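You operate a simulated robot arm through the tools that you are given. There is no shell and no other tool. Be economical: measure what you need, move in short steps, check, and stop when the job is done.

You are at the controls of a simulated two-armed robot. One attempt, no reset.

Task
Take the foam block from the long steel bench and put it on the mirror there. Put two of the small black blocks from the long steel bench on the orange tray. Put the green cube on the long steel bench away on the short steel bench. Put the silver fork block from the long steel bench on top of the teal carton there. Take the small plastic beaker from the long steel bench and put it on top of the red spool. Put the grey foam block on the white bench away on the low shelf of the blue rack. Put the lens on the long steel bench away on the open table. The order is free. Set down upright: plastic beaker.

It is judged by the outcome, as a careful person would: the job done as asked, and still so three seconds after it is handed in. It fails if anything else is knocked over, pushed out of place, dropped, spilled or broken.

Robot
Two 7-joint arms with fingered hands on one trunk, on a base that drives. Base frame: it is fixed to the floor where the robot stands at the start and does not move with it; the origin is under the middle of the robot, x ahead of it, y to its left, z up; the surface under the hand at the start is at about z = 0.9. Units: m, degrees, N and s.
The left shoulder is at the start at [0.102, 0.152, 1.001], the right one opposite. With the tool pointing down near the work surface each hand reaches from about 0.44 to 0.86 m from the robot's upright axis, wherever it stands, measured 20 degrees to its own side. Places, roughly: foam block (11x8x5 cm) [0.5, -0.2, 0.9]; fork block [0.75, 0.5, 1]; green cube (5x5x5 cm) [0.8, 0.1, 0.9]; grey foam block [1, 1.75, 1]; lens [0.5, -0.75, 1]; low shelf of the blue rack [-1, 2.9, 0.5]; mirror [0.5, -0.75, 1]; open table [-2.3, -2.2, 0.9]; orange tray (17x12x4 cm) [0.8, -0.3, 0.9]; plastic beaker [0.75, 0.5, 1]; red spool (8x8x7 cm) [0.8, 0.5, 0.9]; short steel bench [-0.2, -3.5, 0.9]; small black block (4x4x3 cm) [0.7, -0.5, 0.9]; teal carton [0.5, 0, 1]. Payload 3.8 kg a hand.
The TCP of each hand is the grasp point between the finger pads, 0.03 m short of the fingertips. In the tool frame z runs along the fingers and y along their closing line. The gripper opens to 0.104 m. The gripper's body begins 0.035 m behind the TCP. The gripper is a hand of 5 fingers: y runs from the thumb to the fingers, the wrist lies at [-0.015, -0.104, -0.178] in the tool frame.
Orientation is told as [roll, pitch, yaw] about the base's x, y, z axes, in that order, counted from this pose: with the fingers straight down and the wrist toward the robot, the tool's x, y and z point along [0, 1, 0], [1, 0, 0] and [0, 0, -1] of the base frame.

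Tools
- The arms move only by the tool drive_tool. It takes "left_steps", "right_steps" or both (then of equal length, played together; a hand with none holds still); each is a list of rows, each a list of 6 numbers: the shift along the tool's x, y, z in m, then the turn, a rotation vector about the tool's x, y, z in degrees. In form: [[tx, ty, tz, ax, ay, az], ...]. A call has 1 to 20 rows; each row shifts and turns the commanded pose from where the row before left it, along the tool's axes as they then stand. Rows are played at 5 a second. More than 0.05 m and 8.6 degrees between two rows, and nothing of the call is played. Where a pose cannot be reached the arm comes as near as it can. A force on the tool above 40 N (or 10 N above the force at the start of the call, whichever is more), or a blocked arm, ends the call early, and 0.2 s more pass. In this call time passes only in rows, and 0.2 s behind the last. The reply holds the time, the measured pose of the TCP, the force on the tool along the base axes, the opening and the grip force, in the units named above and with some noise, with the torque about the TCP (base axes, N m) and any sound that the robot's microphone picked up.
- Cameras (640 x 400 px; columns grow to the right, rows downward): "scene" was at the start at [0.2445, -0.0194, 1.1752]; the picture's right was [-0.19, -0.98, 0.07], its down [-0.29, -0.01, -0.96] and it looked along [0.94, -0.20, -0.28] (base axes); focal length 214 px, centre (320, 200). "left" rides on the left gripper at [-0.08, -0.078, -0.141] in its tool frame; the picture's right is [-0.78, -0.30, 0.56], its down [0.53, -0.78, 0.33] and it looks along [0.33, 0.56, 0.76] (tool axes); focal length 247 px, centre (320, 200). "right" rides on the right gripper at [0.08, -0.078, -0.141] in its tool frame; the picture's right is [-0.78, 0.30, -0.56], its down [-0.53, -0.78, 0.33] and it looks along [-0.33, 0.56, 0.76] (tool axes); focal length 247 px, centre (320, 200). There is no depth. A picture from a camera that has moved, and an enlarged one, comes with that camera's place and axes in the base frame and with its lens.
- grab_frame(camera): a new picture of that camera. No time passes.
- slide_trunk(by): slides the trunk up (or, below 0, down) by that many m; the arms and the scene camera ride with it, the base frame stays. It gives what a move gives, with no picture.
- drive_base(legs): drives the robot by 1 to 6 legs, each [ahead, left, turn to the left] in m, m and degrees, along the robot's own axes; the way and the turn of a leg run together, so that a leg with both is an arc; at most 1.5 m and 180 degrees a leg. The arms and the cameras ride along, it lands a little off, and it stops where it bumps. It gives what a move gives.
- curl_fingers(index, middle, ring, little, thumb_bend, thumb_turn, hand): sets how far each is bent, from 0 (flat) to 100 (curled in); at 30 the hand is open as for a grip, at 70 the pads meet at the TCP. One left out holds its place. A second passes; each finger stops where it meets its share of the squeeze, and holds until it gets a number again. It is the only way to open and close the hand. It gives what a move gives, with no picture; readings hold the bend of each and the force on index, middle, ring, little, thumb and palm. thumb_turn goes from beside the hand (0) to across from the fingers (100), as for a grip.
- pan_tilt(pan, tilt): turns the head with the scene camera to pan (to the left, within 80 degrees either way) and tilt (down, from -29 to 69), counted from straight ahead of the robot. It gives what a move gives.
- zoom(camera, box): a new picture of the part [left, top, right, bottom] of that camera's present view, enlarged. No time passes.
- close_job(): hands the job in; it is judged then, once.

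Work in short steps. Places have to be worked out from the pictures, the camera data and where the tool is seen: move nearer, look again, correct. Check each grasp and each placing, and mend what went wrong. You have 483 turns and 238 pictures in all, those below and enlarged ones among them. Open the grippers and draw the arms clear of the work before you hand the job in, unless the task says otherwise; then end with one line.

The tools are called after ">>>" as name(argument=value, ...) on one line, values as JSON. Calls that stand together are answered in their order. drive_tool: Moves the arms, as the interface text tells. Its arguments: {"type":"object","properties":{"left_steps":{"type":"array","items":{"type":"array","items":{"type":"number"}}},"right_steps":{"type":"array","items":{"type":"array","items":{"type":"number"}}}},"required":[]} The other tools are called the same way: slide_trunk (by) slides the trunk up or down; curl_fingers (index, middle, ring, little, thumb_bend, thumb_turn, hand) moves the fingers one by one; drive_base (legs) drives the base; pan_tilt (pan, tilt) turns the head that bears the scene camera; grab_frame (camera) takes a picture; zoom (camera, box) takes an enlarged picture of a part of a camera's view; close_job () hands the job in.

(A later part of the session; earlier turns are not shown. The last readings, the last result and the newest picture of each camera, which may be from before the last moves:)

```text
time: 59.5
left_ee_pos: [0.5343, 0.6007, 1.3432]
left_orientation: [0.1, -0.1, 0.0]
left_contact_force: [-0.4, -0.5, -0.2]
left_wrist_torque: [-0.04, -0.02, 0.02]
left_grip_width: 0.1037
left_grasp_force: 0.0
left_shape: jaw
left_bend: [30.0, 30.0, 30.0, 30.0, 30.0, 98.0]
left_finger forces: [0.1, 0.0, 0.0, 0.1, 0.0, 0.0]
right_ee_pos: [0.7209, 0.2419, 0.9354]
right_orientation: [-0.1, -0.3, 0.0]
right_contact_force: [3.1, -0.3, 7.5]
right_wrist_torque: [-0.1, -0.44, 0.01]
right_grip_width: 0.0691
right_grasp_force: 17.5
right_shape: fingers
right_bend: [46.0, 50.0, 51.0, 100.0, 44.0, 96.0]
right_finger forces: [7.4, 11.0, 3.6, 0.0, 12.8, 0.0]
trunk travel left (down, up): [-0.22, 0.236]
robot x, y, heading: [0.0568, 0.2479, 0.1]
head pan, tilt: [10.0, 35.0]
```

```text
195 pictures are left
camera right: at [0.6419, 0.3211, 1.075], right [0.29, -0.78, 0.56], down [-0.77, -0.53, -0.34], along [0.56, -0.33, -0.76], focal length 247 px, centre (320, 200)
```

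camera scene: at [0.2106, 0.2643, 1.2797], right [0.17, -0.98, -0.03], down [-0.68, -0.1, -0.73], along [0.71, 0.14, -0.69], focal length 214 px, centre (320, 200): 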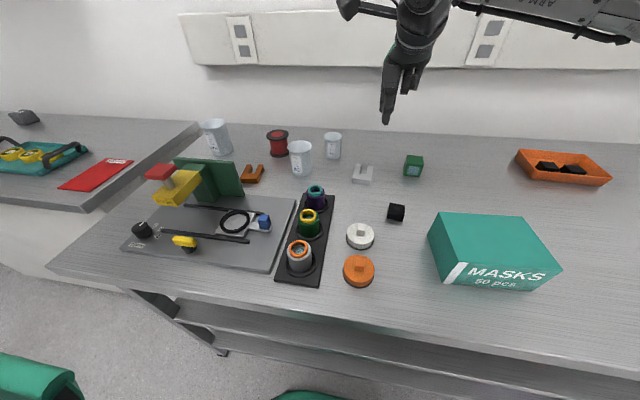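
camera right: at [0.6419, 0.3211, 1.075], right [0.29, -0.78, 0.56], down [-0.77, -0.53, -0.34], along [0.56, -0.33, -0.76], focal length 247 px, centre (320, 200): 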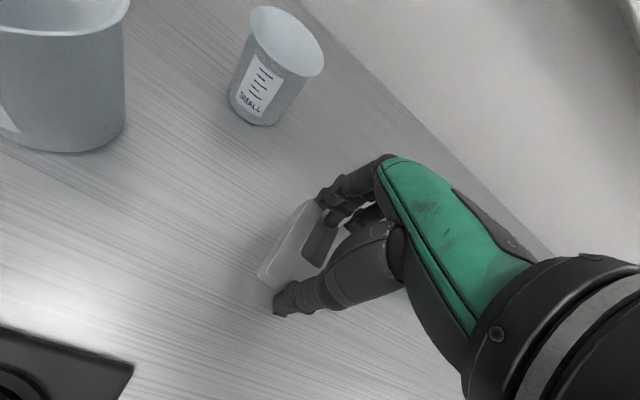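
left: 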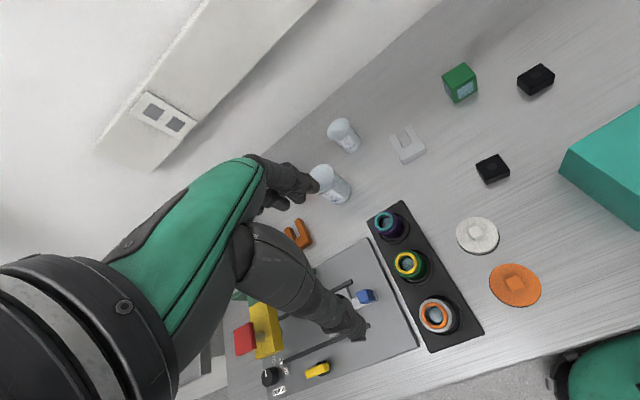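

Width 0.069 matches the fork length. I lift it slowly.

>>> drive_tool(right_steps=[[0, 0, -0.02, 0, 0, 0], [0, 0, -0.03, 0, 0, 0], [0, 0, -0.04, 0, 0, 0], [0, 0, -0.04, 0, 0, 0], [0, 0, -0.03, 0, 0, 0]])

>>> grab_frame(camera="right")

>>> grab_frame(camera="scene")

```text
time: 60.8
left_ee_pos: [0.5343, 0.6005, 1.343]
left_orientation: [0.0, -0.1, 0.0]
left_contact_force: [-0.2, 0.0, -0.1]
left_wrist_torque: [0.0, 0.04, 0.0]
left_grip_width: 0.1037
left_grasp_force: 0.0
left_shape: jaw
left_bend: [30.0, 30.0, 30.0, 30.0, 30.0, 98.0]
left_finger forces: [0.0, 0.0, 0.0, 0.0, 0.1, 0.0]
right_ee_pos: [0.7187, 0.2417, 1.0947]
right_orientation: [0.0, -0.2, -0.1]
right_contact_force: [0.0, -0.4, -2.0]
right_wrist_torque: [0.01, -0.02, -0.01]
right_grip_width: 0.0693
right_grasp_force: 13.1
right_shape: fingers
right_bend: [46.0, 52.0, 51.0, 100.0, 44.0, 96.0]
right_finger forces: [7.2, 2.8, 3.1, 0.1, 13.1, 0.0]
trunk travel left (down, up): [-0.22, 0.236]
robot x, y, heading: [0.0578, 0.249, 0.1]
head pan, tilt: [10.0, 35.0]
```

```text
194 pictures are left
camera right: at [0.6409, 0.3209, 1.2342], right [0.3, -0.78, 0.56], down [-0.78, -0.54, -0.33], along [0.56, -0.33, -0.76], focal length 247 px, centre (320, 200)
```

right: 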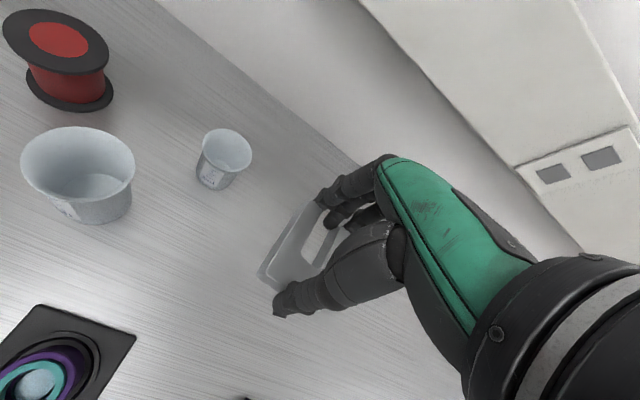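

```text
193 pictures are left
camera scene: at [0.2103, 0.2642, 1.2797], right [0.17, -0.98, -0.03], down [-0.68, -0.1, -0.73], along [0.71, 0.14, -0.69], focal length 214 px, centre (320, 200)
```

scene: 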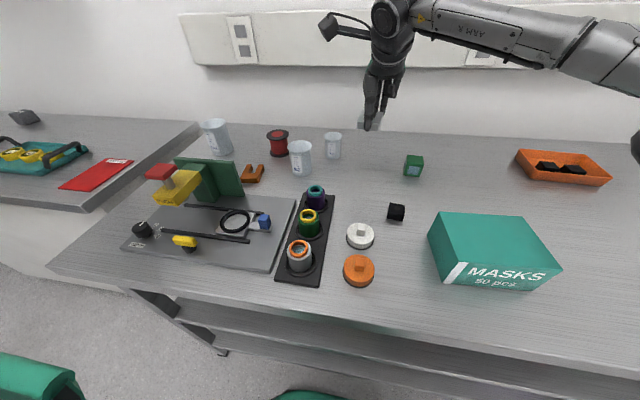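

The fork is held level. The carton top centre is at about (0.48,0.022), so I carry it there.

>>> drive_tool(right_steps=[[-0.031, -0.034, 0, 0, 0, 0], [-0.031, -0.034, 0, 0, 0, 0], [-0.031, -0.034, 0, 0, 0, 0], [-0.031, -0.034, 0, 0, 0, 0], [-0.031, -0.034, 0, 0, 0, 0], [-0.031, -0.034, 0, 0, 0, 0], [-0.031, -0.034, 0, 0, 0, 0]])

>>> pan_tilt(pan=-20, tilt=40)

>>> grab_frame(camera="scene")

>>> grab_frame(camera="right")

```text
time: 62.4
left_ee_pos: [0.5322, 0.5993, 1.3442]
left_orientation: [0.1, -0.2, 0.0]
left_contact_force: [-0.2, -1.0, 0.0]
left_wrist_torque: [0.03, -0.02, 0.03]
left_grip_width: 0.1035
left_grasp_force: 0.0
left_shape: jaw
left_bend: [30.0, 30.0, 30.0, 30.0, 30.0, 98.0]
left_finger forces: [0.0, 0.0, 0.1, 0.1, 0.1, 0.0]
right_ee_pos: [0.4795, 0.0228, 1.0932]
right_orientation: [0.0, -0.2, -0.1]
right_contact_force: [-0.1, -0.2, -0.9]
right_wrist_torque: [0.03, -0.07, 0.01]
right_grip_width: 0.0692
right_grasp_force: 12.8
right_shape: fingers
right_bend: [46.0, 52.0, 51.0, 100.0, 44.0, 96.0]
right_finger forces: [7.3, 2.6, 3.1, 0.1, 12.9, 0.0]
trunk travel left (down, up): [-0.22, 0.236]
robot x, y, heading: [0.0589, 0.2508, -0.0]
head pan, tilt: [10.0, 35.0]
```

```text
time: 63.3
left_ee_pos: [0.5345, 0.5994, 1.3433]
left_orientation: [0.0, 0.0, 0.0]
left_contact_force: [-0.1, 0.6, -0.1]
left_wrist_torque: [-0.02, 0.02, 0.02]
left_grip_width: 0.1037
left_grasp_force: 0.0
left_shape: jaw
left_bend: [30.0, 30.0, 30.0, 30.0, 30.0, 98.0]
left_finger forces: [0.0, 0.0, 0.1, 0.0, 0.0, 0.1]
right_ee_pos: [0.4829, 0.0254, 1.0927]
right_orientation: [0.0, -0.2, 0.0]
right_contact_force: [-0.7, 0.4, -1.5]
right_wrist_torque: [0.02, 0.0, -0.01]
right_grip_width: 0.0693
right_grasp_force: 12.3
right_shape: fingers
right_bend: [46.0, 52.0, 51.0, 100.0, 44.0, 96.0]
right_finger forces: [7.3, 2.6, 3.0, 0.1, 12.8, 0.0]
trunk travel left (down, up): [-0.22, 0.236]
robot x, y, heading: [0.0613, 0.2497, -0.2]
head pan, tilt: [-20.0, 40.0]
```

```text
192 pictures are left
camera scene: at [0.2028, 0.2196, 1.2732], right [-0.34, -0.94, 0.05], down [-0.71, 0.22, -0.67], along [0.62, -0.26, -0.74], focal length 214 px, centre (320, 200)
```

scene: 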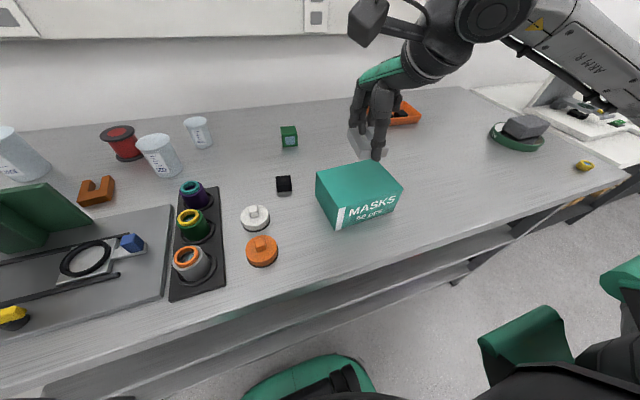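

```text
191 pictures are left
camera right: at [0.4041, 0.1044, 1.2329], right [0.29, -0.78, 0.56], down [-0.78, -0.53, -0.34], along [0.56, -0.33, -0.76], focal length 247 px, centre (320, 200)
```

right: 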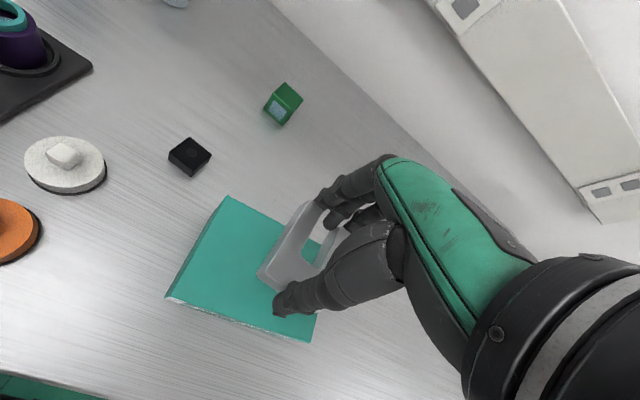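

Over the carton centre. I lower to contact.

>>> drive_tool(right_steps=[[-0.003, -0.002, 0.03, 0, 0, 0], [0, 0, 0.02, 0, 0, 0], [0, 0, 0.01, 0, 0, 0], [0, 0, 0.006, 0, 0, 0]])

>>> grab_frame(camera="right")

>>> zoom(camera="scene", box=[260, 60, 460, 240])

```text
time: 64.3
left_ee_pos: [0.5337, 0.6014, 1.343]
left_orientation: [0.0, -0.2, 0.0]
left_contact_force: [0.2, -0.8, 0.5]
left_wrist_torque: [-0.02, 0.02, 0.0]
left_grip_width: 0.1037
left_grasp_force: 0.0
left_shape: jaw
left_bend: [30.0, 30.0, 30.0, 30.0, 30.0, 98.0]
left_finger forces: [0.0, 0.0, 0.0, 0.0, 0.0, 0.0]
right_ee_pos: [0.4809, 0.0208, 1.0263]
right_orientation: [0.0, -0.3, 0.0]
right_contact_force: [1.3, 0.5, -1.4]
right_wrist_torque: [0.0, 0.03, 0.01]
right_grip_width: 0.069
right_grasp_force: 13.0
right_shape: fingers
right_bend: [46.0, 52.0, 51.0, 100.0, 44.0, 96.0]
right_finger forces: [7.3, 2.5, 3.0, 0.1, 12.6, 0.1]
trunk travel left (down, up): [-0.22, 0.236]
robot x, y, heading: [0.056, 0.2505, -0.1]
head pan, tilt: [-20.0, 40.0]
```

```text
190 pictures are left
camera right: at [0.4017, 0.1005, 1.1666], right [0.29, -0.78, 0.56], down [-0.78, -0.53, -0.34], along [0.56, -0.33, -0.76], focal length 247 px, centre (320, 200)
```

right: 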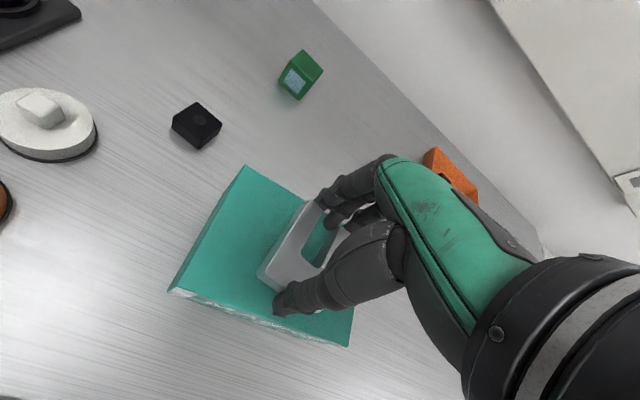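

```text
2.22 times, centred on (360, 150) of scene
camera zoom: at [0.2027, 0.2194, 1.2732], right [-0.34, -0.94, 0.05], down [-0.71, 0.22, -0.67], along [0.62, -0.26, -0.74], focal length 477 px, centre (231, 311)
```

zoom: 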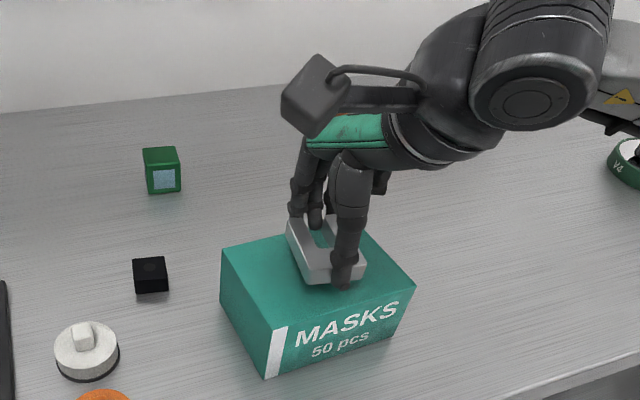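

Nearly touching. I continue down in 4 mm steps, 4 mm further out.

>>> drive_tool(right_steps=[[0.0, 0.005, 0.003, 0, 0, 0], [0, 0, 0.004, 0, 0, 0], [0, 0, 0.003, 0, 0, 0]])

```text
time: 65.1
left_ee_pos: [0.5341, 0.6017, 1.343]
left_orientation: [0.0, -0.1, 0.0]
left_contact_force: [0.0, 0.0, 0.8]
left_wrist_torque: [-0.01, -0.06, 0.0]
left_grip_width: 0.1036
left_grasp_force: 0.1
left_shape: jaw
left_bend: [30.0, 30.0, 30.0, 30.0, 30.0, 98.0]
left_finger forces: [0.0, 0.1, 0.0, 0.0, 0.0, 0.0]
right_ee_pos: [0.4862, 0.0206, 1.0167]
right_orientation: [0.0, -0.2, 0.0]
right_contact_force: [0.0, -0.3, -1.1]
right_wrist_torque: [0.02, -0.03, -0.04]
right_grip_width: 0.0691
right_grasp_force: 12.7
right_shape: fingers
right_bend: [46.0, 52.0, 51.0, 100.0, 44.0, 96.0]
right_finger forces: [7.4, 2.5, 3.1, 0.0, 12.7, 0.0]
trunk travel left (down, up): [-0.22, 0.236]
robot x, y, heading: [0.0618, 0.2474, 0.0]
head pan, tilt: [-20.0, 40.0]
```

>>> drive_tool(right_steps=[[0, 0, 0.004, 0, 0, 0], [0, 0, 0.004, 0, 0, 0]])

```text
time: 65.7
left_ee_pos: [0.5323, 0.6008, 1.3446]
left_orientation: [0.1, 0.0, 0.0]
left_contact_force: [0.0, 0.4, -0.3]
left_wrist_torque: [0.01, -0.02, 0.01]
left_grip_width: 0.1039
left_grasp_force: 0.0
left_shape: jaw
left_bend: [30.0, 30.0, 30.0, 30.0, 30.0, 98.0]
left_finger forces: [0.1, 0.1, 0.0, 0.0, 0.0, 0.0]
right_ee_pos: [0.4869, 0.0208, 1.0096]
right_orientation: [0.0, -0.5, 0.0]
right_contact_force: [0.6, -0.1, 3.7]
right_wrist_torque: [-0.05, -0.21, -0.01]
right_grip_width: 0.0689
right_grasp_force: 15.7
right_shape: fingers
right_bend: [46.0, 52.0, 51.0, 100.0, 44.0, 96.0]
right_finger forces: [7.4, 8.2, 3.3, 0.0, 12.5, 0.0]
trunk travel left (down, up): [-0.22, 0.236]
robot x, y, heading: [0.0583, 0.251, -0.3]
head pan, tilt: [-20.0, 40.0]
```

Contact (middle finger loaded). I open modestly and retreat upward.

>>> curl_fingers(hand="right", index=38, middle=40, ring=40, thumb_bend=36)

>>> drive_tool(right_steps=[[0, 0, -0.01, 0, 0, 0], [0, 0, -0.03, 0, 0, 0], [0, 0, -0.04, 0, 0, 0], [0, 0, -0.04, 0, 0, 0]])

>>> zoom(camera="scene", box=[260, 60, 460, 240])

```text
time: 66.7
left_ee_pos: [0.533, 0.5997, 1.3435]
left_orientation: [0.0, -0.1, 0.0]
left_contact_force: [0.5, -0.7, 0.6]
left_wrist_torque: [0.0, 0.02, -0.01]
left_grip_width: 0.1036
left_grasp_force: 0.1
left_shape: jaw
left_bend: [30.0, 30.0, 30.0, 30.0, 30.0, 98.0]
left_finger forces: [0.1, 0.1, 0.1, 0.1, 0.0, 0.1]
right_ee_pos: [0.4855, 0.0212, 1.0086]
right_orientation: [0.0, -0.2, 0.0]
right_contact_force: [0.0, -0.4, 0.6]
right_wrist_torque: [0.04, -0.06, 0.01]
right_grip_width: 0.0853
right_grasp_force: 0.4
right_shape: fingers
right_bend: [38.0, 40.0, 40.0, 100.0, 36.0, 97.0]
right_finger forces: [0.0, 1.3, 0.0, 0.0, 0.1, 0.0]
trunk travel left (down, up): [-0.22, 0.236]
robot x, y, heading: [0.0595, 0.2537, 0.1]
head pan, tilt: [-20.0, 40.0]
```

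```text
time: 67.7
left_ee_pos: [0.5344, 0.6007, 1.3432]
left_orientation: [-0.1, -0.1, 0.0]
left_contact_force: [-0.3, 0.0, 0.0]
left_wrist_torque: [0.03, 0.02, 0.0]
left_grip_width: 0.1037
left_grasp_force: 0.0
left_shape: jaw
left_bend: [30.0, 30.0, 30.0, 30.0, 30.0, 98.0]
left_finger forces: [0.0, 0.0, 0.1, 0.1, 0.1, 0.1]
right_ee_pos: [0.4839, 0.0211, 1.129]
right_orientation: [0.0, -0.1, 0.1]
right_contact_force: [-0.2, 0.3, -0.2]
right_wrist_torque: [-0.04, 0.01, 0.0]
right_grip_width: 0.0853
right_grasp_force: 0.1
right_shape: fingers
right_bend: [38.0, 40.0, 40.0, 100.0, 36.0, 97.0]
right_finger forces: [0.0, 0.0, 0.0, 0.0, 0.0, 0.1]
trunk travel left (down, up): [-0.22, 0.236]
robot x, y, heading: [0.0591, 0.2483, -0.2]
head pan, tilt: [-20.0, 40.0]
```

```text
2.22 times, centred on (360, 150) of scene
camera zoom: at [0.2028, 0.2201, 1.2732], right [-0.34, -0.94, 0.05], down [-0.71, 0.22, -0.67], along [0.62, -0.26, -0.74], focal length 477 px, centre (231, 311)
```

zoom: 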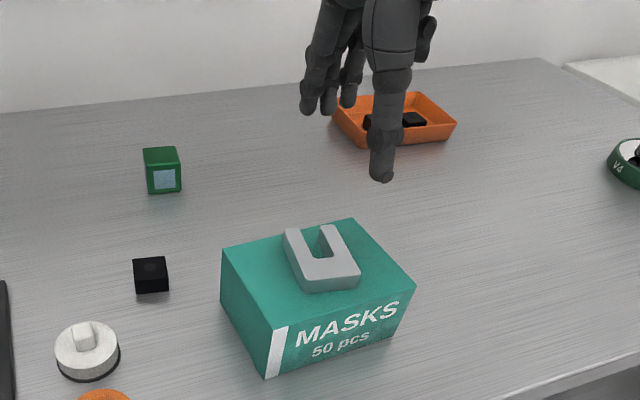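

The fork is on the carton. For the beaker I use the left hand, first raising the right clear and moving the left hand above the area to look.

>>> drive_tool(left_steps=[[-0.038, 0.022, 0.018, 0, 0, 0], [-0.038, 0.022, 0.018, 0, 0, 0], [-0.038, 0.022, 0.018, 0, 0, 0], [-0.038, 0.022, 0.018, 0, 0, 0], [-0.038, 0.022, 0.018, 0, 0, 0], [-0.038, 0.022, 0.018, 0, 0, 0]], right_steps=[[-0.03, 0, -0.02, 0, 0, 0], [-0.03, 0, -0.02, 0, 0, 0], [-0.03, 0, -0.02, 0, 0, 0], [-0.03, 0, -0.02, 0, 0, 0], [-0.03, 0, 0, 0, 0, 0], [-0.03, 0, 0, 0, 0, 0]])

>>> grab_frame(camera="left")

>>> pan_tilt(pan=20, tilt=30)

>>> zoom(camera="scene", box=[200, 60, 440, 210])

```text
time: 69.1
left_ee_pos: [0.6651, 0.3703, 1.2357]
left_orientation: [0.1, -0.1, 0.1]
left_contact_force: [0.8, 0.2, -0.2]
left_wrist_torque: [0.03, 0.05, -0.02]
left_grip_width: 0.1036
left_grasp_force: 0.1
left_shape: jaw
left_bend: [30.0, 30.0, 30.0, 30.0, 30.0, 98.0]
left_finger forces: [0.1, 0.0, 0.1, 0.0, 0.0, 0.0]
right_ee_pos: [0.4833, -0.1604, 1.2091]
right_orientation: [0.2, -0.2, 0.0]
right_contact_force: [1.5, -0.2, 0.6]
right_wrist_torque: [0.0, -0.04, -0.02]
right_grip_width: 0.0854
right_grasp_force: 0.1
right_shape: fingers
right_bend: [38.0, 40.0, 40.0, 100.0, 36.0, 97.0]
right_finger forces: [0.0, 0.0, 0.0, 0.0, 0.1, 0.0]
trunk travel left (down, up): [-0.22, 0.236]
robot x, y, heading: [0.0607, 0.2493, -0.2]
head pan, tilt: [-20.0, 40.0]
```

```text
187 pictures are left
camera left: at [0.5871, 0.2904, 1.3775], right [-0.29, -0.78, -0.56], down [-0.78, 0.53, -0.33], along [0.56, 0.34, -0.76], focal length 247 px, centre (320, 200)
```

left: 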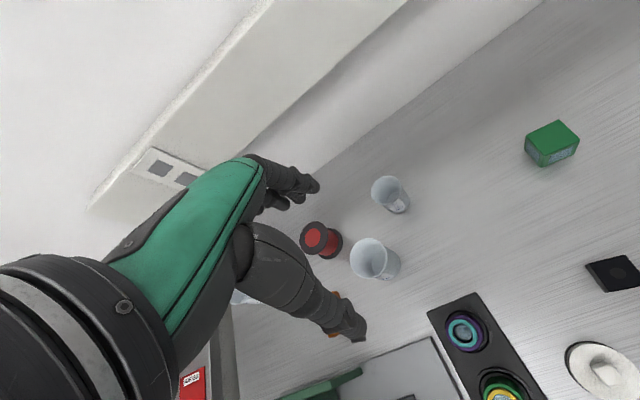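

```text
time: 70.2
left_ee_pos: [0.6658, 0.3727, 1.237]
left_orientation: [0.0, -0.1, -0.1]
left_contact_force: [-1.0, -0.9, -0.5]
left_wrist_torque: [-0.01, 0.02, 0.04]
left_grip_width: 0.1035
left_grasp_force: 0.2
left_shape: jaw
left_bend: [30.0, 30.0, 30.0, 30.0, 30.0, 98.0]
left_finger forces: [0.1, 0.1, 0.0, 0.0, 0.1, 0.0]
right_ee_pos: [0.4835, -0.1579, 1.2081]
right_orientation: [0.0, -0.2, 0.0]
right_contact_force: [-0.2, -0.1, 0.5]
right_wrist_torque: [-0.01, -0.01, -0.03]
right_grip_width: 0.0856
right_grasp_force: 0.0
right_shape: fingers
right_bend: [38.0, 40.0, 40.0, 100.0, 36.0, 97.0]
right_finger forces: [0.0, 0.0, 0.0, 0.0, 0.0, 0.1]
trunk travel left (down, up): [-0.22, 0.236]
robot x, y, heading: [0.0587, 0.249, -0.3]
head pan, tilt: [20.0, 30.0]
```

```text
2.67 times, centred on (320, 135) of scene
camera zoom: at [0.21, 0.2792, 1.2876], right [0.34, -0.94, -0.05], down [-0.59, -0.17, -0.79], along [0.73, 0.3, -0.61], focal length 572 px, centre (320, 373)
```

zoom: 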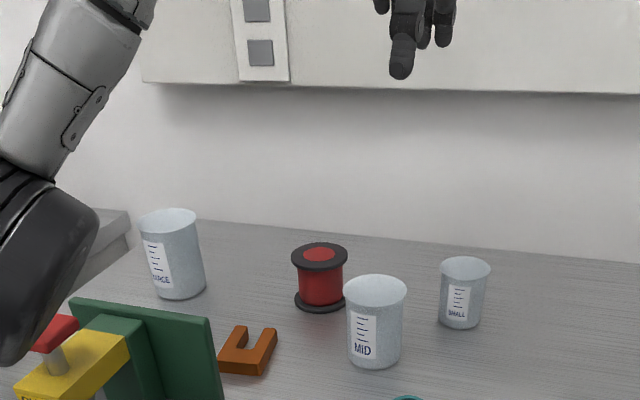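

Small beaker is at (0.8155,0.338), rim z 0.975; spool top centre is at (0.813,0.513,0.97). The raised trunk leans back, so I lower it again to regain reach.

>>> slide_trunk(by=-0.12)

>>> grab_frame(camera="left")

```text
time: 71.7
left_ee_pos: [0.6626, 0.3619, 1.1188]
left_orientation: [0.4, -0.3, -0.1]
left_contact_force: [-1.1, 0.2, -0.4]
left_wrist_torque: [0.01, 0.0, 0.0]
left_grip_width: 0.1035
left_grasp_force: 0.0
left_shape: jaw
left_bend: [30.0, 30.0, 30.0, 30.0, 30.0, 98.0]
left_finger forces: [0.0, 0.1, 0.0, 0.0, 0.0, 0.0]
right_ee_pos: [0.4811, -0.1673, 1.0875]
right_orientation: [0.4, -0.5, -0.2]
right_contact_force: [0.6, 0.5, -0.3]
right_wrist_torque: [-0.02, -0.03, -0.01]
right_grip_width: 0.0854
right_grasp_force: 0.1
right_shape: fingers
right_bend: [38.0, 40.0, 40.0, 100.0, 36.0, 97.0]
right_finger forces: [0.1, 0.0, 0.1, 0.1, 0.0, 0.1]
trunk travel left (down, up): [-0.1, 0.356]
robot x, y, heading: [0.0577, 0.2487, -0.1]
head pan, tilt: [20.0, 30.0]
heard: click
```

```text
185 pictures are left
camera left: at [0.5827, 0.2829, 1.2592], right [-0.29, -0.77, -0.56], down [-0.77, 0.54, -0.33], along [0.56, 0.34, -0.76], focal length 247 px, centre (320, 200)
```

left: 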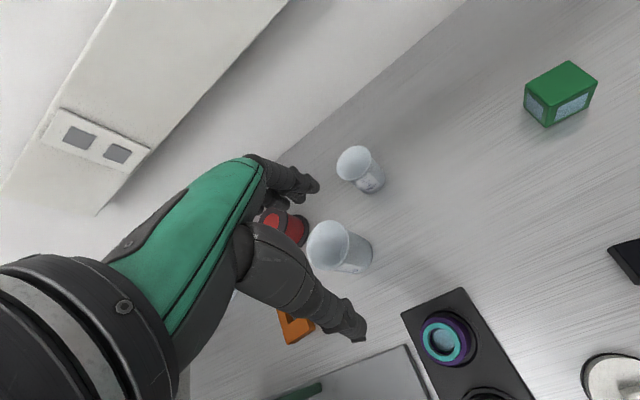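

A click was heard, so I check around for contact.

>>> pan_tilt(pan=0, tilt=55)

>>> grab_frame(camera="scene")

```text
time: 72.6
left_ee_pos: [0.6625, 0.3664, 1.1179]
left_orientation: [0.4, -0.2, 0.0]
left_contact_force: [-0.3, 0.6, 0.3]
left_wrist_torque: [0.02, -0.02, 0.0]
left_grip_width: 0.1037
left_grasp_force: 0.1
left_shape: jaw
left_bend: [30.0, 30.0, 30.0, 30.0, 30.0, 98.0]
left_finger forces: [0.1, 0.0, 0.0, 0.0, 0.0, 0.0]
right_ee_pos: [0.482, -0.1661, 1.0877]
right_orientation: [0.3, -0.3, 0.0]
right_contact_force: [-0.3, 0.7, 0.0]
right_wrist_torque: [-0.02, -0.03, -0.02]
right_grip_width: 0.0854
right_grasp_force: 0.0
right_shape: fingers
right_bend: [38.0, 40.0, 40.0, 100.0, 36.0, 97.0]
right_finger forces: [0.1, 0.1, 0.0, 0.0, 0.0, 0.0]
trunk travel left (down, up): [-0.1, 0.356]
robot x, y, heading: [0.0619, 0.2508, 0.0]
head pan, tilt: [0.0, 55.0]
```

```text
184 pictures are left
camera scene: at [0.2573, 0.242, 1.098], right [0.0, -1.0, -0.01], down [-0.96, 0.0, -0.28], along [0.28, 0.01, -0.96], focal length 214 px, centre (320, 200)
```

scene: 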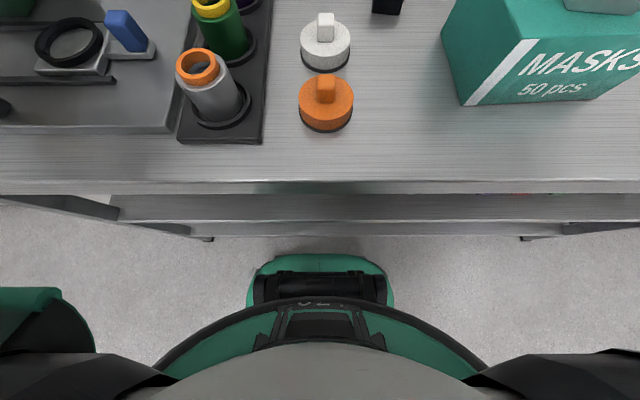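

Base clear of the bench and nothing is disturbed. I move the left hand above the small beaker.

>>> drive_tool(left_steps=[[-0.0075, 0.0375, 0.01, 0, 0, 0], [-0.0075, 0.0375, 0.01, 0, 0, 0], [-0.0075, 0.0375, 0.01, 0, 0, 0], [-0.0075, 0.0375, 0.02, 0, 0, 0]])

>>> grab_frame(camera="left")

>>> pan_tilt(pan=12, tilt=20)

>>> grab_frame(camera="scene")

```text
time: 73.6
left_ee_pos: [0.8178, 0.3421, 1.0648]
left_orientation: [0.2, -0.1, -0.1]
left_contact_force: [0.2, -0.3, -0.1]
left_wrist_torque: [0.01, 0.0, -0.02]
left_grip_width: 0.1036
left_grasp_force: 0.0
left_shape: jaw
left_bend: [30.0, 30.0, 30.0, 30.0, 30.0, 98.0]
left_finger forces: [0.0, 0.0, 0.0, 0.1, 0.0, 0.0]
right_ee_pos: [0.486, -0.1598, 1.0872]
right_orientation: [0.1, -0.1, 0.0]
right_contact_force: [0.9, -0.2, -0.6]
right_wrist_torque: [-0.02, 0.03, -0.03]
right_grip_width: 0.0851
right_grasp_force: 0.2
right_shape: fingers
right_bend: [38.0, 40.0, 40.0, 100.0, 36.0, 97.0]
right_finger forces: [0.0, 0.0, 0.0, 0.0, 0.0, 0.0]
trunk travel left (down, up): [-0.1, 0.356]
robot x, y, heading: [0.0619, 0.251, 0.0]
head pan, tilt: [0.0, 55.0]
heard: click
```

```text
183 pictures are left
camera left: at [0.7399, 0.2624, 1.2064], right [-0.3, -0.77, -0.56], down [-0.78, 0.54, -0.33], along [0.56, 0.34, -0.76], focal length 247 px, centre (320, 200)
```

left: 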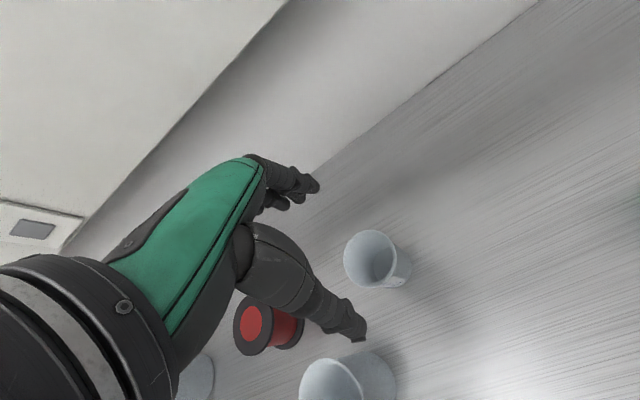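

```text
time: 74.6
left_ee_pos: [0.818, 0.3438, 1.0666]
left_orientation: [0.0, -0.1, 0.0]
left_contact_force: [0.0, -0.1, 0.1]
left_wrist_torque: [0.02, 0.03, 0.0]
left_grip_width: 0.1037
left_grasp_force: 0.1
left_shape: jaw
left_bend: [30.0, 30.0, 30.0, 30.0, 30.0, 98.0]
left_finger forces: [0.0, 0.0, 0.0, 0.0, 0.0, 0.0]
right_ee_pos: [0.4848, -0.1598, 1.0869]
right_orientation: [0.1, -0.1, -0.1]
right_contact_force: [0.0, 0.8, -1.1]
right_wrist_torque: [-0.01, -0.02, 0.0]
right_grip_width: 0.0853
right_grasp_force: 0.1
right_shape: fingers
right_bend: [38.0, 40.0, 40.0, 100.0, 36.0, 97.0]
right_finger forces: [0.1, 0.0, 0.0, 0.0, 0.0, 0.0]
trunk travel left (down, up): [-0.1, 0.356]
robot x, y, heading: [0.0615, 0.2531, -0.2]
head pan, tilt: [12.0, 20.0]
```

```text
182 pictures are left
camera scene: at [0.2959, 0.2678, 1.1402], right [0.2, -0.98, -0.07], down [-0.62, -0.07, -0.78], along [0.76, 0.2, -0.62], focal length 214 px, centre (320, 200)
```

scene: 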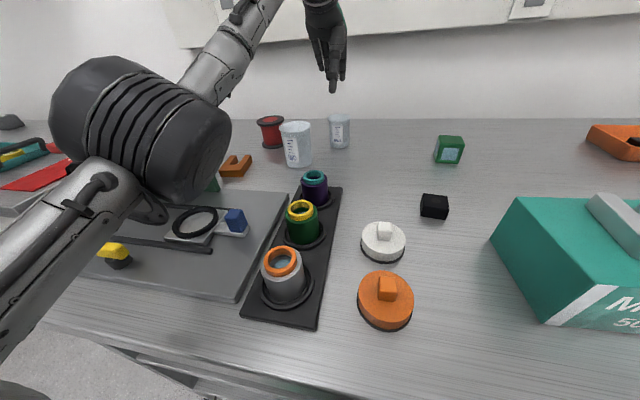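

The left elbow is near the green bracket on the left. I look there for possible contact.

>>> pan_tilt(pan=50, tilt=25)

>>> grab_frame(camera="scene")

```text
time: 75.6
left_ee_pos: [0.8165, 0.3431, 1.0662]
left_orientation: [-0.1, -0.1, 0.0]
left_contact_force: [0.5, -0.1, 0.0]
left_wrist_torque: [0.01, -0.01, 0.01]
left_grip_width: 0.1037
left_grasp_force: 0.1
left_shape: jaw
left_bend: [30.0, 30.0, 30.0, 30.0, 30.0, 98.0]
left_finger forces: [0.1, 0.0, 0.0, 0.0, 0.0, 0.0]
right_ee_pos: [0.4839, -0.1602, 1.0886]
right_orientation: [0.0, -0.3, 0.1]
right_contact_force: [-0.1, -0.2, 0.2]
right_wrist_torque: [-0.02, -0.02, -0.01]
right_grip_width: 0.0855
right_grasp_force: 0.1
right_shape: fingers
right_bend: [38.0, 40.0, 40.0, 100.0, 36.0, 97.0]
right_finger forces: [0.0, 0.0, 0.0, 0.1, 0.1, 0.1]
trunk travel left (down, up): [-0.1, 0.356]
robot x, y, heading: [0.0614, 0.2473, -0.1]
head pan, tilt: [50.0, 25.0]
```

```text
181 pictures are left
camera scene: at [0.2631, 0.319, 1.143], right [0.72, -0.64, -0.25], down [-0.55, -0.32, -0.77], along [0.41, 0.69, -0.59], focal length 214 px, centre (320, 200)
```

scene: 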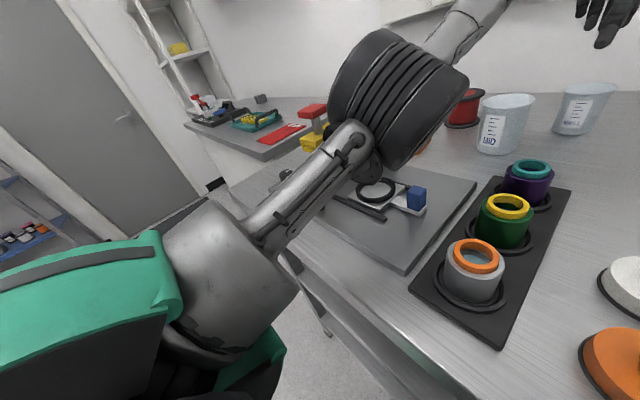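

>>> zoom(camera="scene", box=[230, 70, 430, 230])

```text
2.50 times, centred on (330, 150) of scene
camera zoom: at [0.2631, 0.319, 1.143], right [0.72, -0.64, -0.25], down [-0.55, -0.32, -0.77], along [0.41, 0.69, -0.59], focal length 536 px, centre (295, 325)
```

zoom: 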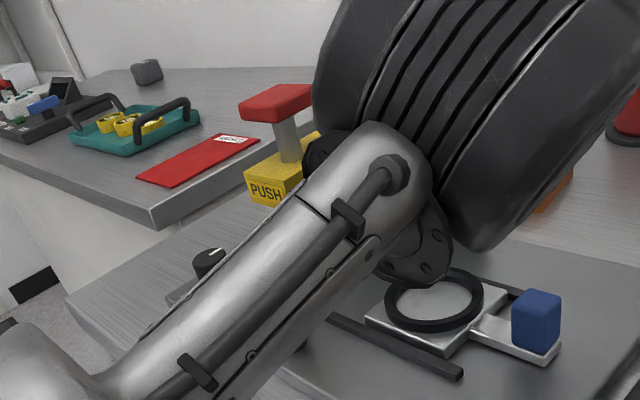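

The elbow is right beside the "PUSH" device; it appears unchanged, but I'll avoid using the left arm low here. I raise the trunk slightly, retract the left arm high, and use the right arm for the beaker.

>>> slide_trunk(by=0.06)

>>> drive_tool(left_steps=[[0, -0.02, -0.04, 0, 0, 0], [0, -0.02, -0.04, 0, 0, 0], [0, -0.03, -0.04, 0, 0, 0], [0, -0.04, -0.03, 0, 0, 0], [0, -0.04, -0.03, 0, 0, 0], [0, -0.04, -0.03, 0, 0, 0], [0, -0.04, -0.02, 0, 0, 0]])

>>> grab_frame(camera="scene")

```text
time: 76.6
left_ee_pos: [0.8024, 0.3418, 1.1556]
left_orientation: [0.0, -2.4, 0.0]
left_contact_force: [0.4, 0.0, -0.9]
left_wrist_torque: [-0.01, 0.01, -0.05]
left_grip_width: 0.1035
left_grasp_force: 0.1
left_shape: jaw
left_bend: [30.0, 30.0, 30.0, 30.0, 30.0, 98.0]
left_finger forces: [0.0, 0.0, 0.0, 0.0, 0.0, 0.0]
right_ee_pos: [0.4857, -0.1591, 1.1476]
right_orientation: [0.1, 0.0, 0.0]
right_contact_force: [1.2, -0.1, 0.3]
right_wrist_torque: [0.0, 0.05, -0.03]
right_grip_width: 0.0855
right_grasp_force: 0.1
right_shape: fingers
right_bend: [38.0, 40.0, 40.0, 100.0, 36.0, 97.0]
right_finger forces: [0.0, 0.1, 0.1, 0.0, 0.0, 0.0]
trunk travel left (down, up): [-0.16, 0.296]
robot x, y, heading: [0.0588, 0.2494, 0.2]
head pan, tilt: [50.0, 25.0]
```

```text
time: 78.2
left_ee_pos: [0.5845, 0.3349, 1.4055]
left_orientation: [0.0, -2.4, 0.1]
left_contact_force: [-0.3, 0.4, -0.1]
left_wrist_torque: [0.04, 0.0, 0.01]
left_grip_width: 0.1039
left_grasp_force: 0.0
left_shape: jaw
left_bend: [30.0, 30.0, 30.0, 30.0, 30.0, 98.0]
left_finger forces: [0.1, 0.1, 0.0, 0.0, 0.0, 0.1]
left hand out of reach, approached as far as the arm can: row 4, 5, 6, 7
right_ee_pos: [0.4835, -0.1593, 1.1497]
right_orientation: [0.0, -0.3, 0.0]
right_contact_force: [-1.0, -0.1, 0.0]
right_wrist_torque: [-0.02, -0.02, 0.0]
right_grip_width: 0.0854
right_grasp_force: 0.0
right_shape: fingers
right_bend: [38.0, 40.0, 40.0, 100.0, 36.0, 97.0]
right_finger forces: [0.1, 0.0, 0.0, 0.1, 0.0, 0.0]
trunk travel left (down, up): [-0.16, 0.296]
robot x, y, heading: [0.0612, 0.2499, -0.2]
head pan, tilt: [50.0, 25.0]
```

```text
179 pictures are left
camera scene: at [0.2196, 0.3189, 1.2255], right [0.75, -0.64, -0.17], down [-0.47, -0.32, -0.82], along [0.47, 0.69, -0.54], focal length 214 px, centre (320, 200)
```

scene: 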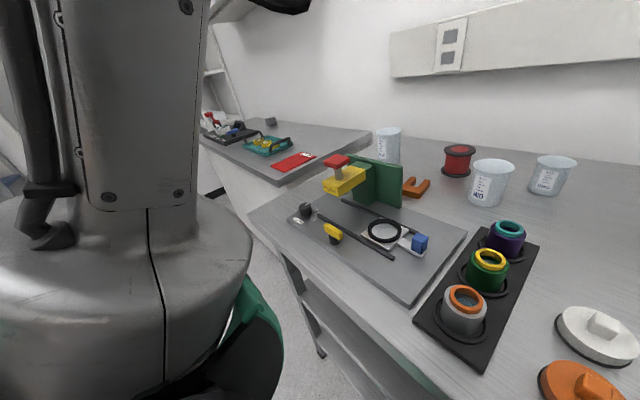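

All looks undisturbed. I drive left so the right arm can reach the beaker and spool.

>>> drive_base(legs=[[0, 0.29, 0]])

>>> grab_frame(camera="scene")

>>> pan_tilt(pan=-15, tilt=25)

>>> grab_frame(camera="scene")

```text
time: 80.2
left_ee_pos: [0.588, 0.6259, 1.4046]
left_orientation: [0.0, -2.3, -0.2]
left_contact_force: [0.3, -0.6, -0.1]
left_wrist_torque: [0.0, 0.03, 0.0]
left_grip_width: 0.1036
left_grasp_force: 0.1
left_shape: jaw
left_bend: [30.0, 30.0, 30.0, 30.0, 30.0, 98.0]
left_finger forces: [0.1, 0.0, 0.1, 0.0, 0.1, 0.0]
right_ee_pos: [0.4851, 0.1311, 1.1481]
right_orientation: [0.0, -0.3, -0.2]
right_contact_force: [0.0, 0.5, 0.2]
right_wrist_torque: [-0.01, 0.0, -0.02]
right_grip_width: 0.0853
right_grasp_force: 0.1
right_shape: fingers
right_bend: [38.0, 40.0, 40.0, 100.0, 36.0, 97.0]
right_finger forces: [0.0, 0.0, 0.0, 0.0, 0.1, 0.1]
trunk travel left (down, up): [-0.16, 0.296]
robot x, y, heading: [0.0595, 0.539, -0.2]
head pan, tilt: [50.0, 25.0]
```

```text
178 pictures are left
camera scene: at [0.2219, 0.6103, 1.2252], right [0.74, -0.64, -0.17], down [-0.47, -0.32, -0.82], along [0.47, 0.69, -0.54], focal length 214 px, centre (320, 200)
```

scene: 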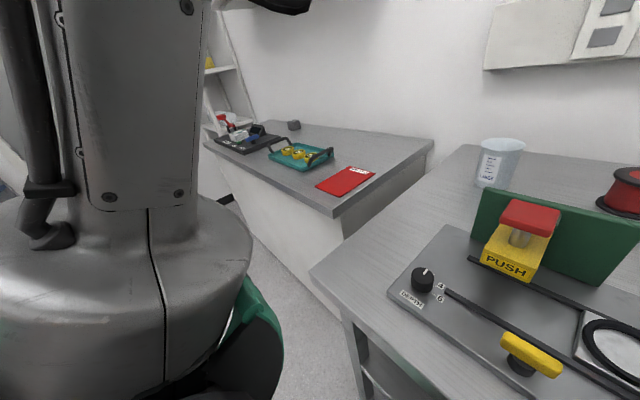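

```text
time: 81.6
left_ee_pos: [0.5873, 0.6273, 1.4034]
left_orientation: [0.0, -2.3, -0.2]
left_contact_force: [-0.4, 0.5, -0.4]
left_wrist_torque: [0.0, 0.0, 0.0]
left_grip_width: 0.1036
left_grasp_force: 0.1
left_shape: jaw
left_bend: [30.0, 30.0, 30.0, 30.0, 30.0, 98.0]
left_finger forces: [0.1, 0.0, 0.0, 0.0, 0.1, 0.1]
right_ee_pos: [0.4835, 0.1315, 1.1487]
right_orientation: [0.0, -0.3, -0.3]
right_contact_force: [-0.2, 0.2, 0.3]
right_wrist_torque: [-0.03, -0.02, 0.07]
right_grip_width: 0.0855
right_grasp_force: 0.1
right_shape: fingers
right_bend: [38.0, 40.0, 40.0, 100.0, 36.0, 97.0]
right_finger forces: [0.0, 0.1, 0.0, 0.1, 0.1, 0.0]
trunk travel left (down, up): [-0.16, 0.296]
robot x, y, heading: [0.0612, 0.5401, -0.1]
head pan, tilt: [-15.0, 25.0]
```

```text
177 pictures are left
camera scene: at [0.2507, 0.5598, 1.216], right [0.21, -0.98, -0.05], down [-0.63, -0.09, -0.77], along [0.75, 0.19, -0.63], focal length 214 px, centre (320, 200)
```

scene: 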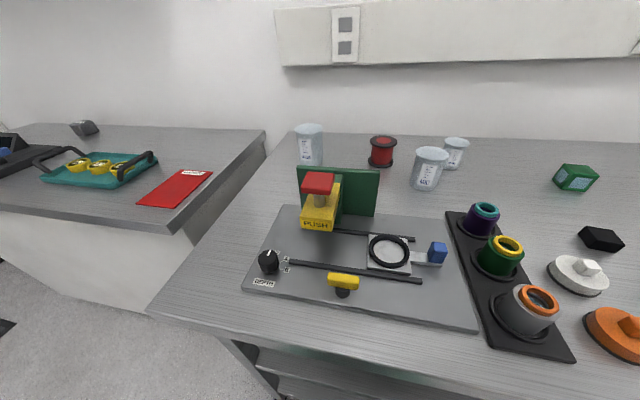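

The push device area is undisturbed. I move the right hand above the small beaker.

>>> drive_tool(right_steps=[[0.023, 0.0367, 0, 0, 0, 0], [0.023, 0.0367, 0, 0, 0, 0], [0.023, 0.0367, 0, 0, 0, 0], [0.023, 0.0367, 0, 0, 0, 0], [0.023, 0.0367, 0, 0, 0, 0], [0.023, 0.0367, 0, 0, 0, 0], [0.023, 0.0367, 0.02, 0, 0, 0], [0.023, 0.0367, 0.02, 0, 0, 0], [0.022, 0.0367, 0.02, 0, 0, 0]])

>>> curl_fingers(hand="right", index=32, middle=32, ring=32, thumb_bend=32)

>>> grab_frame(camera="right")

>>> grab_frame(camera="scene")

```text
time: 83.6
left_ee_pos: [0.5853, 0.6259, 1.4056]
left_orientation: [-0.1, -2.5, -0.2]
left_contact_force: [0.1, 0.4, -0.5]
left_wrist_torque: [0.03, -0.02, -0.02]
left_grip_width: 0.1038
left_grasp_force: 0.0
left_shape: jaw
left_bend: [30.0, 30.0, 30.0, 30.0, 30.0, 98.0]
left_finger forces: [0.1, 0.1, 0.0, 0.0, 0.1, 0.1]
right_ee_pos: [0.764, 0.3062, 1.1179]
right_orientation: [0.0, -0.5, -0.1]
right_contact_force: [-1.3, -0.8, 0.3]
right_wrist_torque: [-0.01, -0.02, 0.01]
right_grip_width: 0.0853
right_grasp_force: 0.0
right_shape: fingers
right_bend: [38.0, 40.0, 40.0, 100.0, 36.0, 98.0]
right_finger forces: [0.0, 0.1, 0.0, 0.0, 0.1, 0.0]
right hand out of reach, approached as far as the arm can: row 8, 9
trunk travel left (down, up): [-0.16, 0.296]
robot x, y, heading: [0.0619, 0.5416, -0.1]
head pan, tilt: [-15.0, 25.0]
```

```text
time: 84.6
left_ee_pos: [0.5879, 0.6265, 1.4049]
left_orientation: [-0.1, -2.4, -0.1]
left_contact_force: [1.1, 0.3, -0.2]
left_wrist_torque: [0.0, 0.02, 0.03]
left_grip_width: 0.1036
left_grasp_force: 0.0
left_shape: jaw
left_bend: [30.0, 30.0, 30.0, 30.0, 30.0, 98.0]
left_finger forces: [0.0, 0.0, 0.0, 0.0, 0.0, 0.0]
right_ee_pos: [0.7665, 0.3069, 1.1147]
right_orientation: [-0.1, -0.1, -0.1]
right_contact_force: [0.2, -0.5, -0.4]
right_wrist_torque: [0.0, 0.03, -0.01]
right_grip_width: 0.0976
right_grasp_force: 0.0
right_shape: fingers
right_bend: [32.0, 32.0, 32.0, 100.0, 32.0, 98.0]
right_finger forces: [0.1, 0.1, 0.0, 0.1, 0.0, 0.0]
trunk travel left (down, up): [-0.16, 0.296]
robot x, y, heading: [0.0563, 0.5396, -0.4]
head pan, tilt: [-15.0, 25.0]
```

```text
176 pictures are left
camera right: at [0.687, 0.3864, 1.2557], right [0.29, -0.78, 0.56], down [-0.78, -0.54, -0.33], along [0.56, -0.33, -0.76], focal length 247 px, centre (320, 200)
```

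right: 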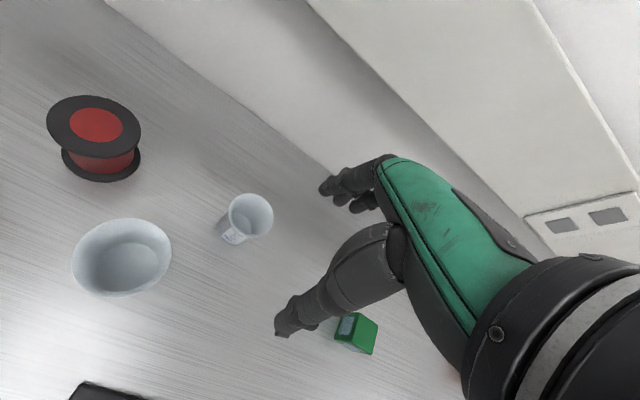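

```text
175 pictures are left
camera scene: at [0.2507, 0.5162, 1.2183], right [-0.25, -0.97, 0.06], down [-0.6, 0.11, -0.79], along [0.76, -0.24, -0.61], focal length 214 px, centre (320, 200)
```

scene: 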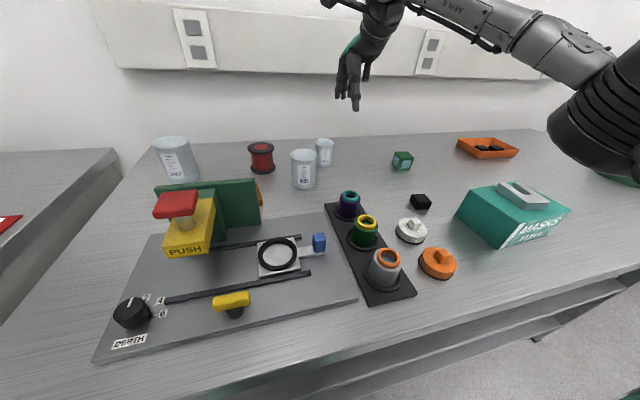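

The rim is at (0.8155,0.34). Reach grows as I lower, so I go down to z≈1.03 first and then out, after moving the base 2 cm ahead (gap about 5 cm).

>>> drive_base(legs=[[0.02, 0, 0]])

>>> drive_tool(right_steps=[[0, 0, 0.03, 0, 0, 0], [0, 0, 0.03, 0, 0, 0]])

>>> grab_frame(camera="right")

```text
time: 85.5
left_ee_pos: [0.6035, 0.6261, 1.4036]
left_orientation: [-0.1, -2.4, -0.2]
left_contact_force: [1.0, -0.5, -0.3]
left_wrist_torque: [0.04, 0.03, 0.0]
left_grip_width: 0.1039
left_grasp_force: 0.1
left_shape: jaw
left_bend: [30.0, 30.0, 30.0, 30.0, 30.0, 98.0]
left_finger forces: [0.0, 0.0, 0.0, 0.0, 0.0, 0.0]
right_ee_pos: [0.7813, 0.3068, 1.1146]
right_orientation: [-0.1, -0.2, -0.1]
right_contact_force: [0.9, 0.6, 0.5]
right_wrist_torque: [0.03, 0.02, 0.02]
right_grip_width: 0.0979
right_grasp_force: 0.0
right_shape: fingers
right_bend: [32.0, 32.0, 32.0, 100.0, 32.0, 98.0]
right_finger forces: [0.0, 0.0, 0.0, 0.1, 0.0, 0.0]
trunk travel left (down, up): [-0.16, 0.296]
robot x, y, heading: [0.0789, 0.5439, -0.3]
head pan, tilt: [-15.0, 25.0]
stopped in leg 1: the robot was blocked; the commanded pose is now the measured one
```

```text
time: 86.1
left_ee_pos: [0.6036, 0.6262, 1.4039]
left_orientation: [-0.1, -2.4, -0.2]
left_contact_force: [0.0, 0.7, 0.3]
left_wrist_torque: [0.03, -0.01, -0.02]
left_grip_width: 0.1036
left_grasp_force: 0.1
left_shape: jaw
left_bend: [30.0, 30.0, 30.0, 30.0, 30.0, 98.0]
left_finger forces: [0.0, 0.0, 0.0, 0.0, 0.0, 0.0]
right_ee_pos: [0.7811, 0.3058, 1.0567]
right_orientation: [0.0, -0.3, 0.0]
right_contact_force: [-0.5, -0.3, 0.1]
right_wrist_torque: [0.02, -0.01, -0.04]
right_grip_width: 0.0977
right_grasp_force: 0.1
right_shape: fingers
right_bend: [32.0, 32.0, 32.0, 100.0, 32.0, 98.0]
right_finger forces: [0.0, 0.1, 0.1, 0.0, 0.0, 0.0]
trunk travel left (down, up): [-0.16, 0.296]
robot x, y, heading: [0.0705, 0.5402, -0.3]
head pan, tilt: [-15.0, 25.0]
```

```text
174 pictures are left
camera right: at [0.702, 0.386, 1.1963], right [0.29, -0.78, 0.56], down [-0.78, -0.53, -0.34], along [0.56, -0.33, -0.76], focal length 247 px, centre (320, 200)
```

right: 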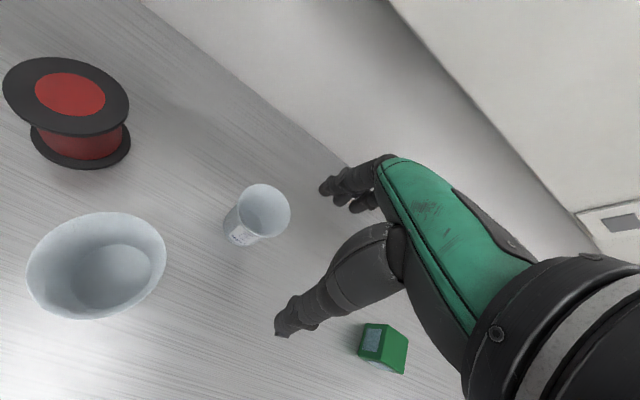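

The base bumped at x≈0.075 lightly, so I stay here and do not push further. I extend over the beaker.

>>> drive_tool(right_steps=[[0, 0, 0.015, 0, 0, 0], [0.017, 0.017, 0, 0, 0, 0], [0.017, 0.018, 0, 0, 0, 0]])

>>> grab_frame(camera="right")

```text
time: 86.9
left_ee_pos: [0.6008, 0.6253, 1.4054]
left_orientation: [-0.2, -2.5, -0.2]
left_contact_force: [-0.8, 0.4, 0.4]
left_wrist_torque: [0.02, 0.01, 0.0]
left_grip_width: 0.104
left_grasp_force: 0.0
left_shape: jaw
left_bend: [30.0, 30.0, 30.0, 30.0, 30.0, 98.0]
left_finger forces: [0.0, 0.0, 0.0, 0.0, 0.0, 0.1]
right_ee_pos: [0.7969, 0.3232, 1.0422]
right_orientation: [0.0, -0.5, 0.0]
right_contact_force: [-0.3, 0.0, 0.6]
right_wrist_torque: [0.0, 0.0, -0.01]
right_grip_width: 0.0978
right_grasp_force: 0.1
right_shape: fingers
right_bend: [32.0, 32.0, 32.0, 100.0, 32.0, 98.0]
right_finger forces: [0.0, 0.0, 0.1, 0.1, 0.0, 0.0]
right hand out of reach, approached as far as the arm can: row 3
trunk travel left (down, up): [-0.16, 0.296]
robot x, y, heading: [0.0744, 0.5418, -0.4]
head pan, tilt: [-15.0, 25.0]
```

```text
173 pictures are left
camera right: at [0.7177, 0.4026, 1.1821], right [0.29, -0.78, 0.56], down [-0.77, -0.53, -0.34], along [0.56, -0.33, -0.76], focal length 247 px, centre (320, 200)
```

right: 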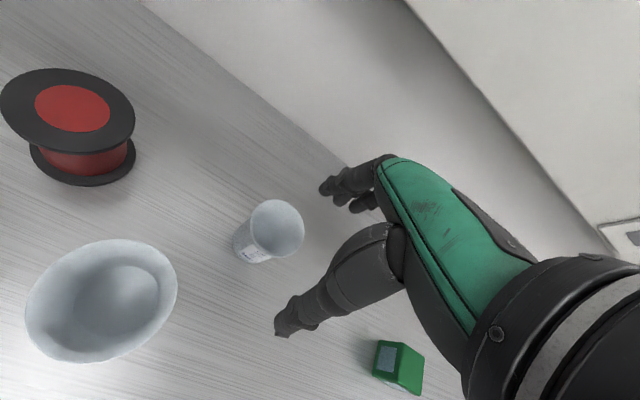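

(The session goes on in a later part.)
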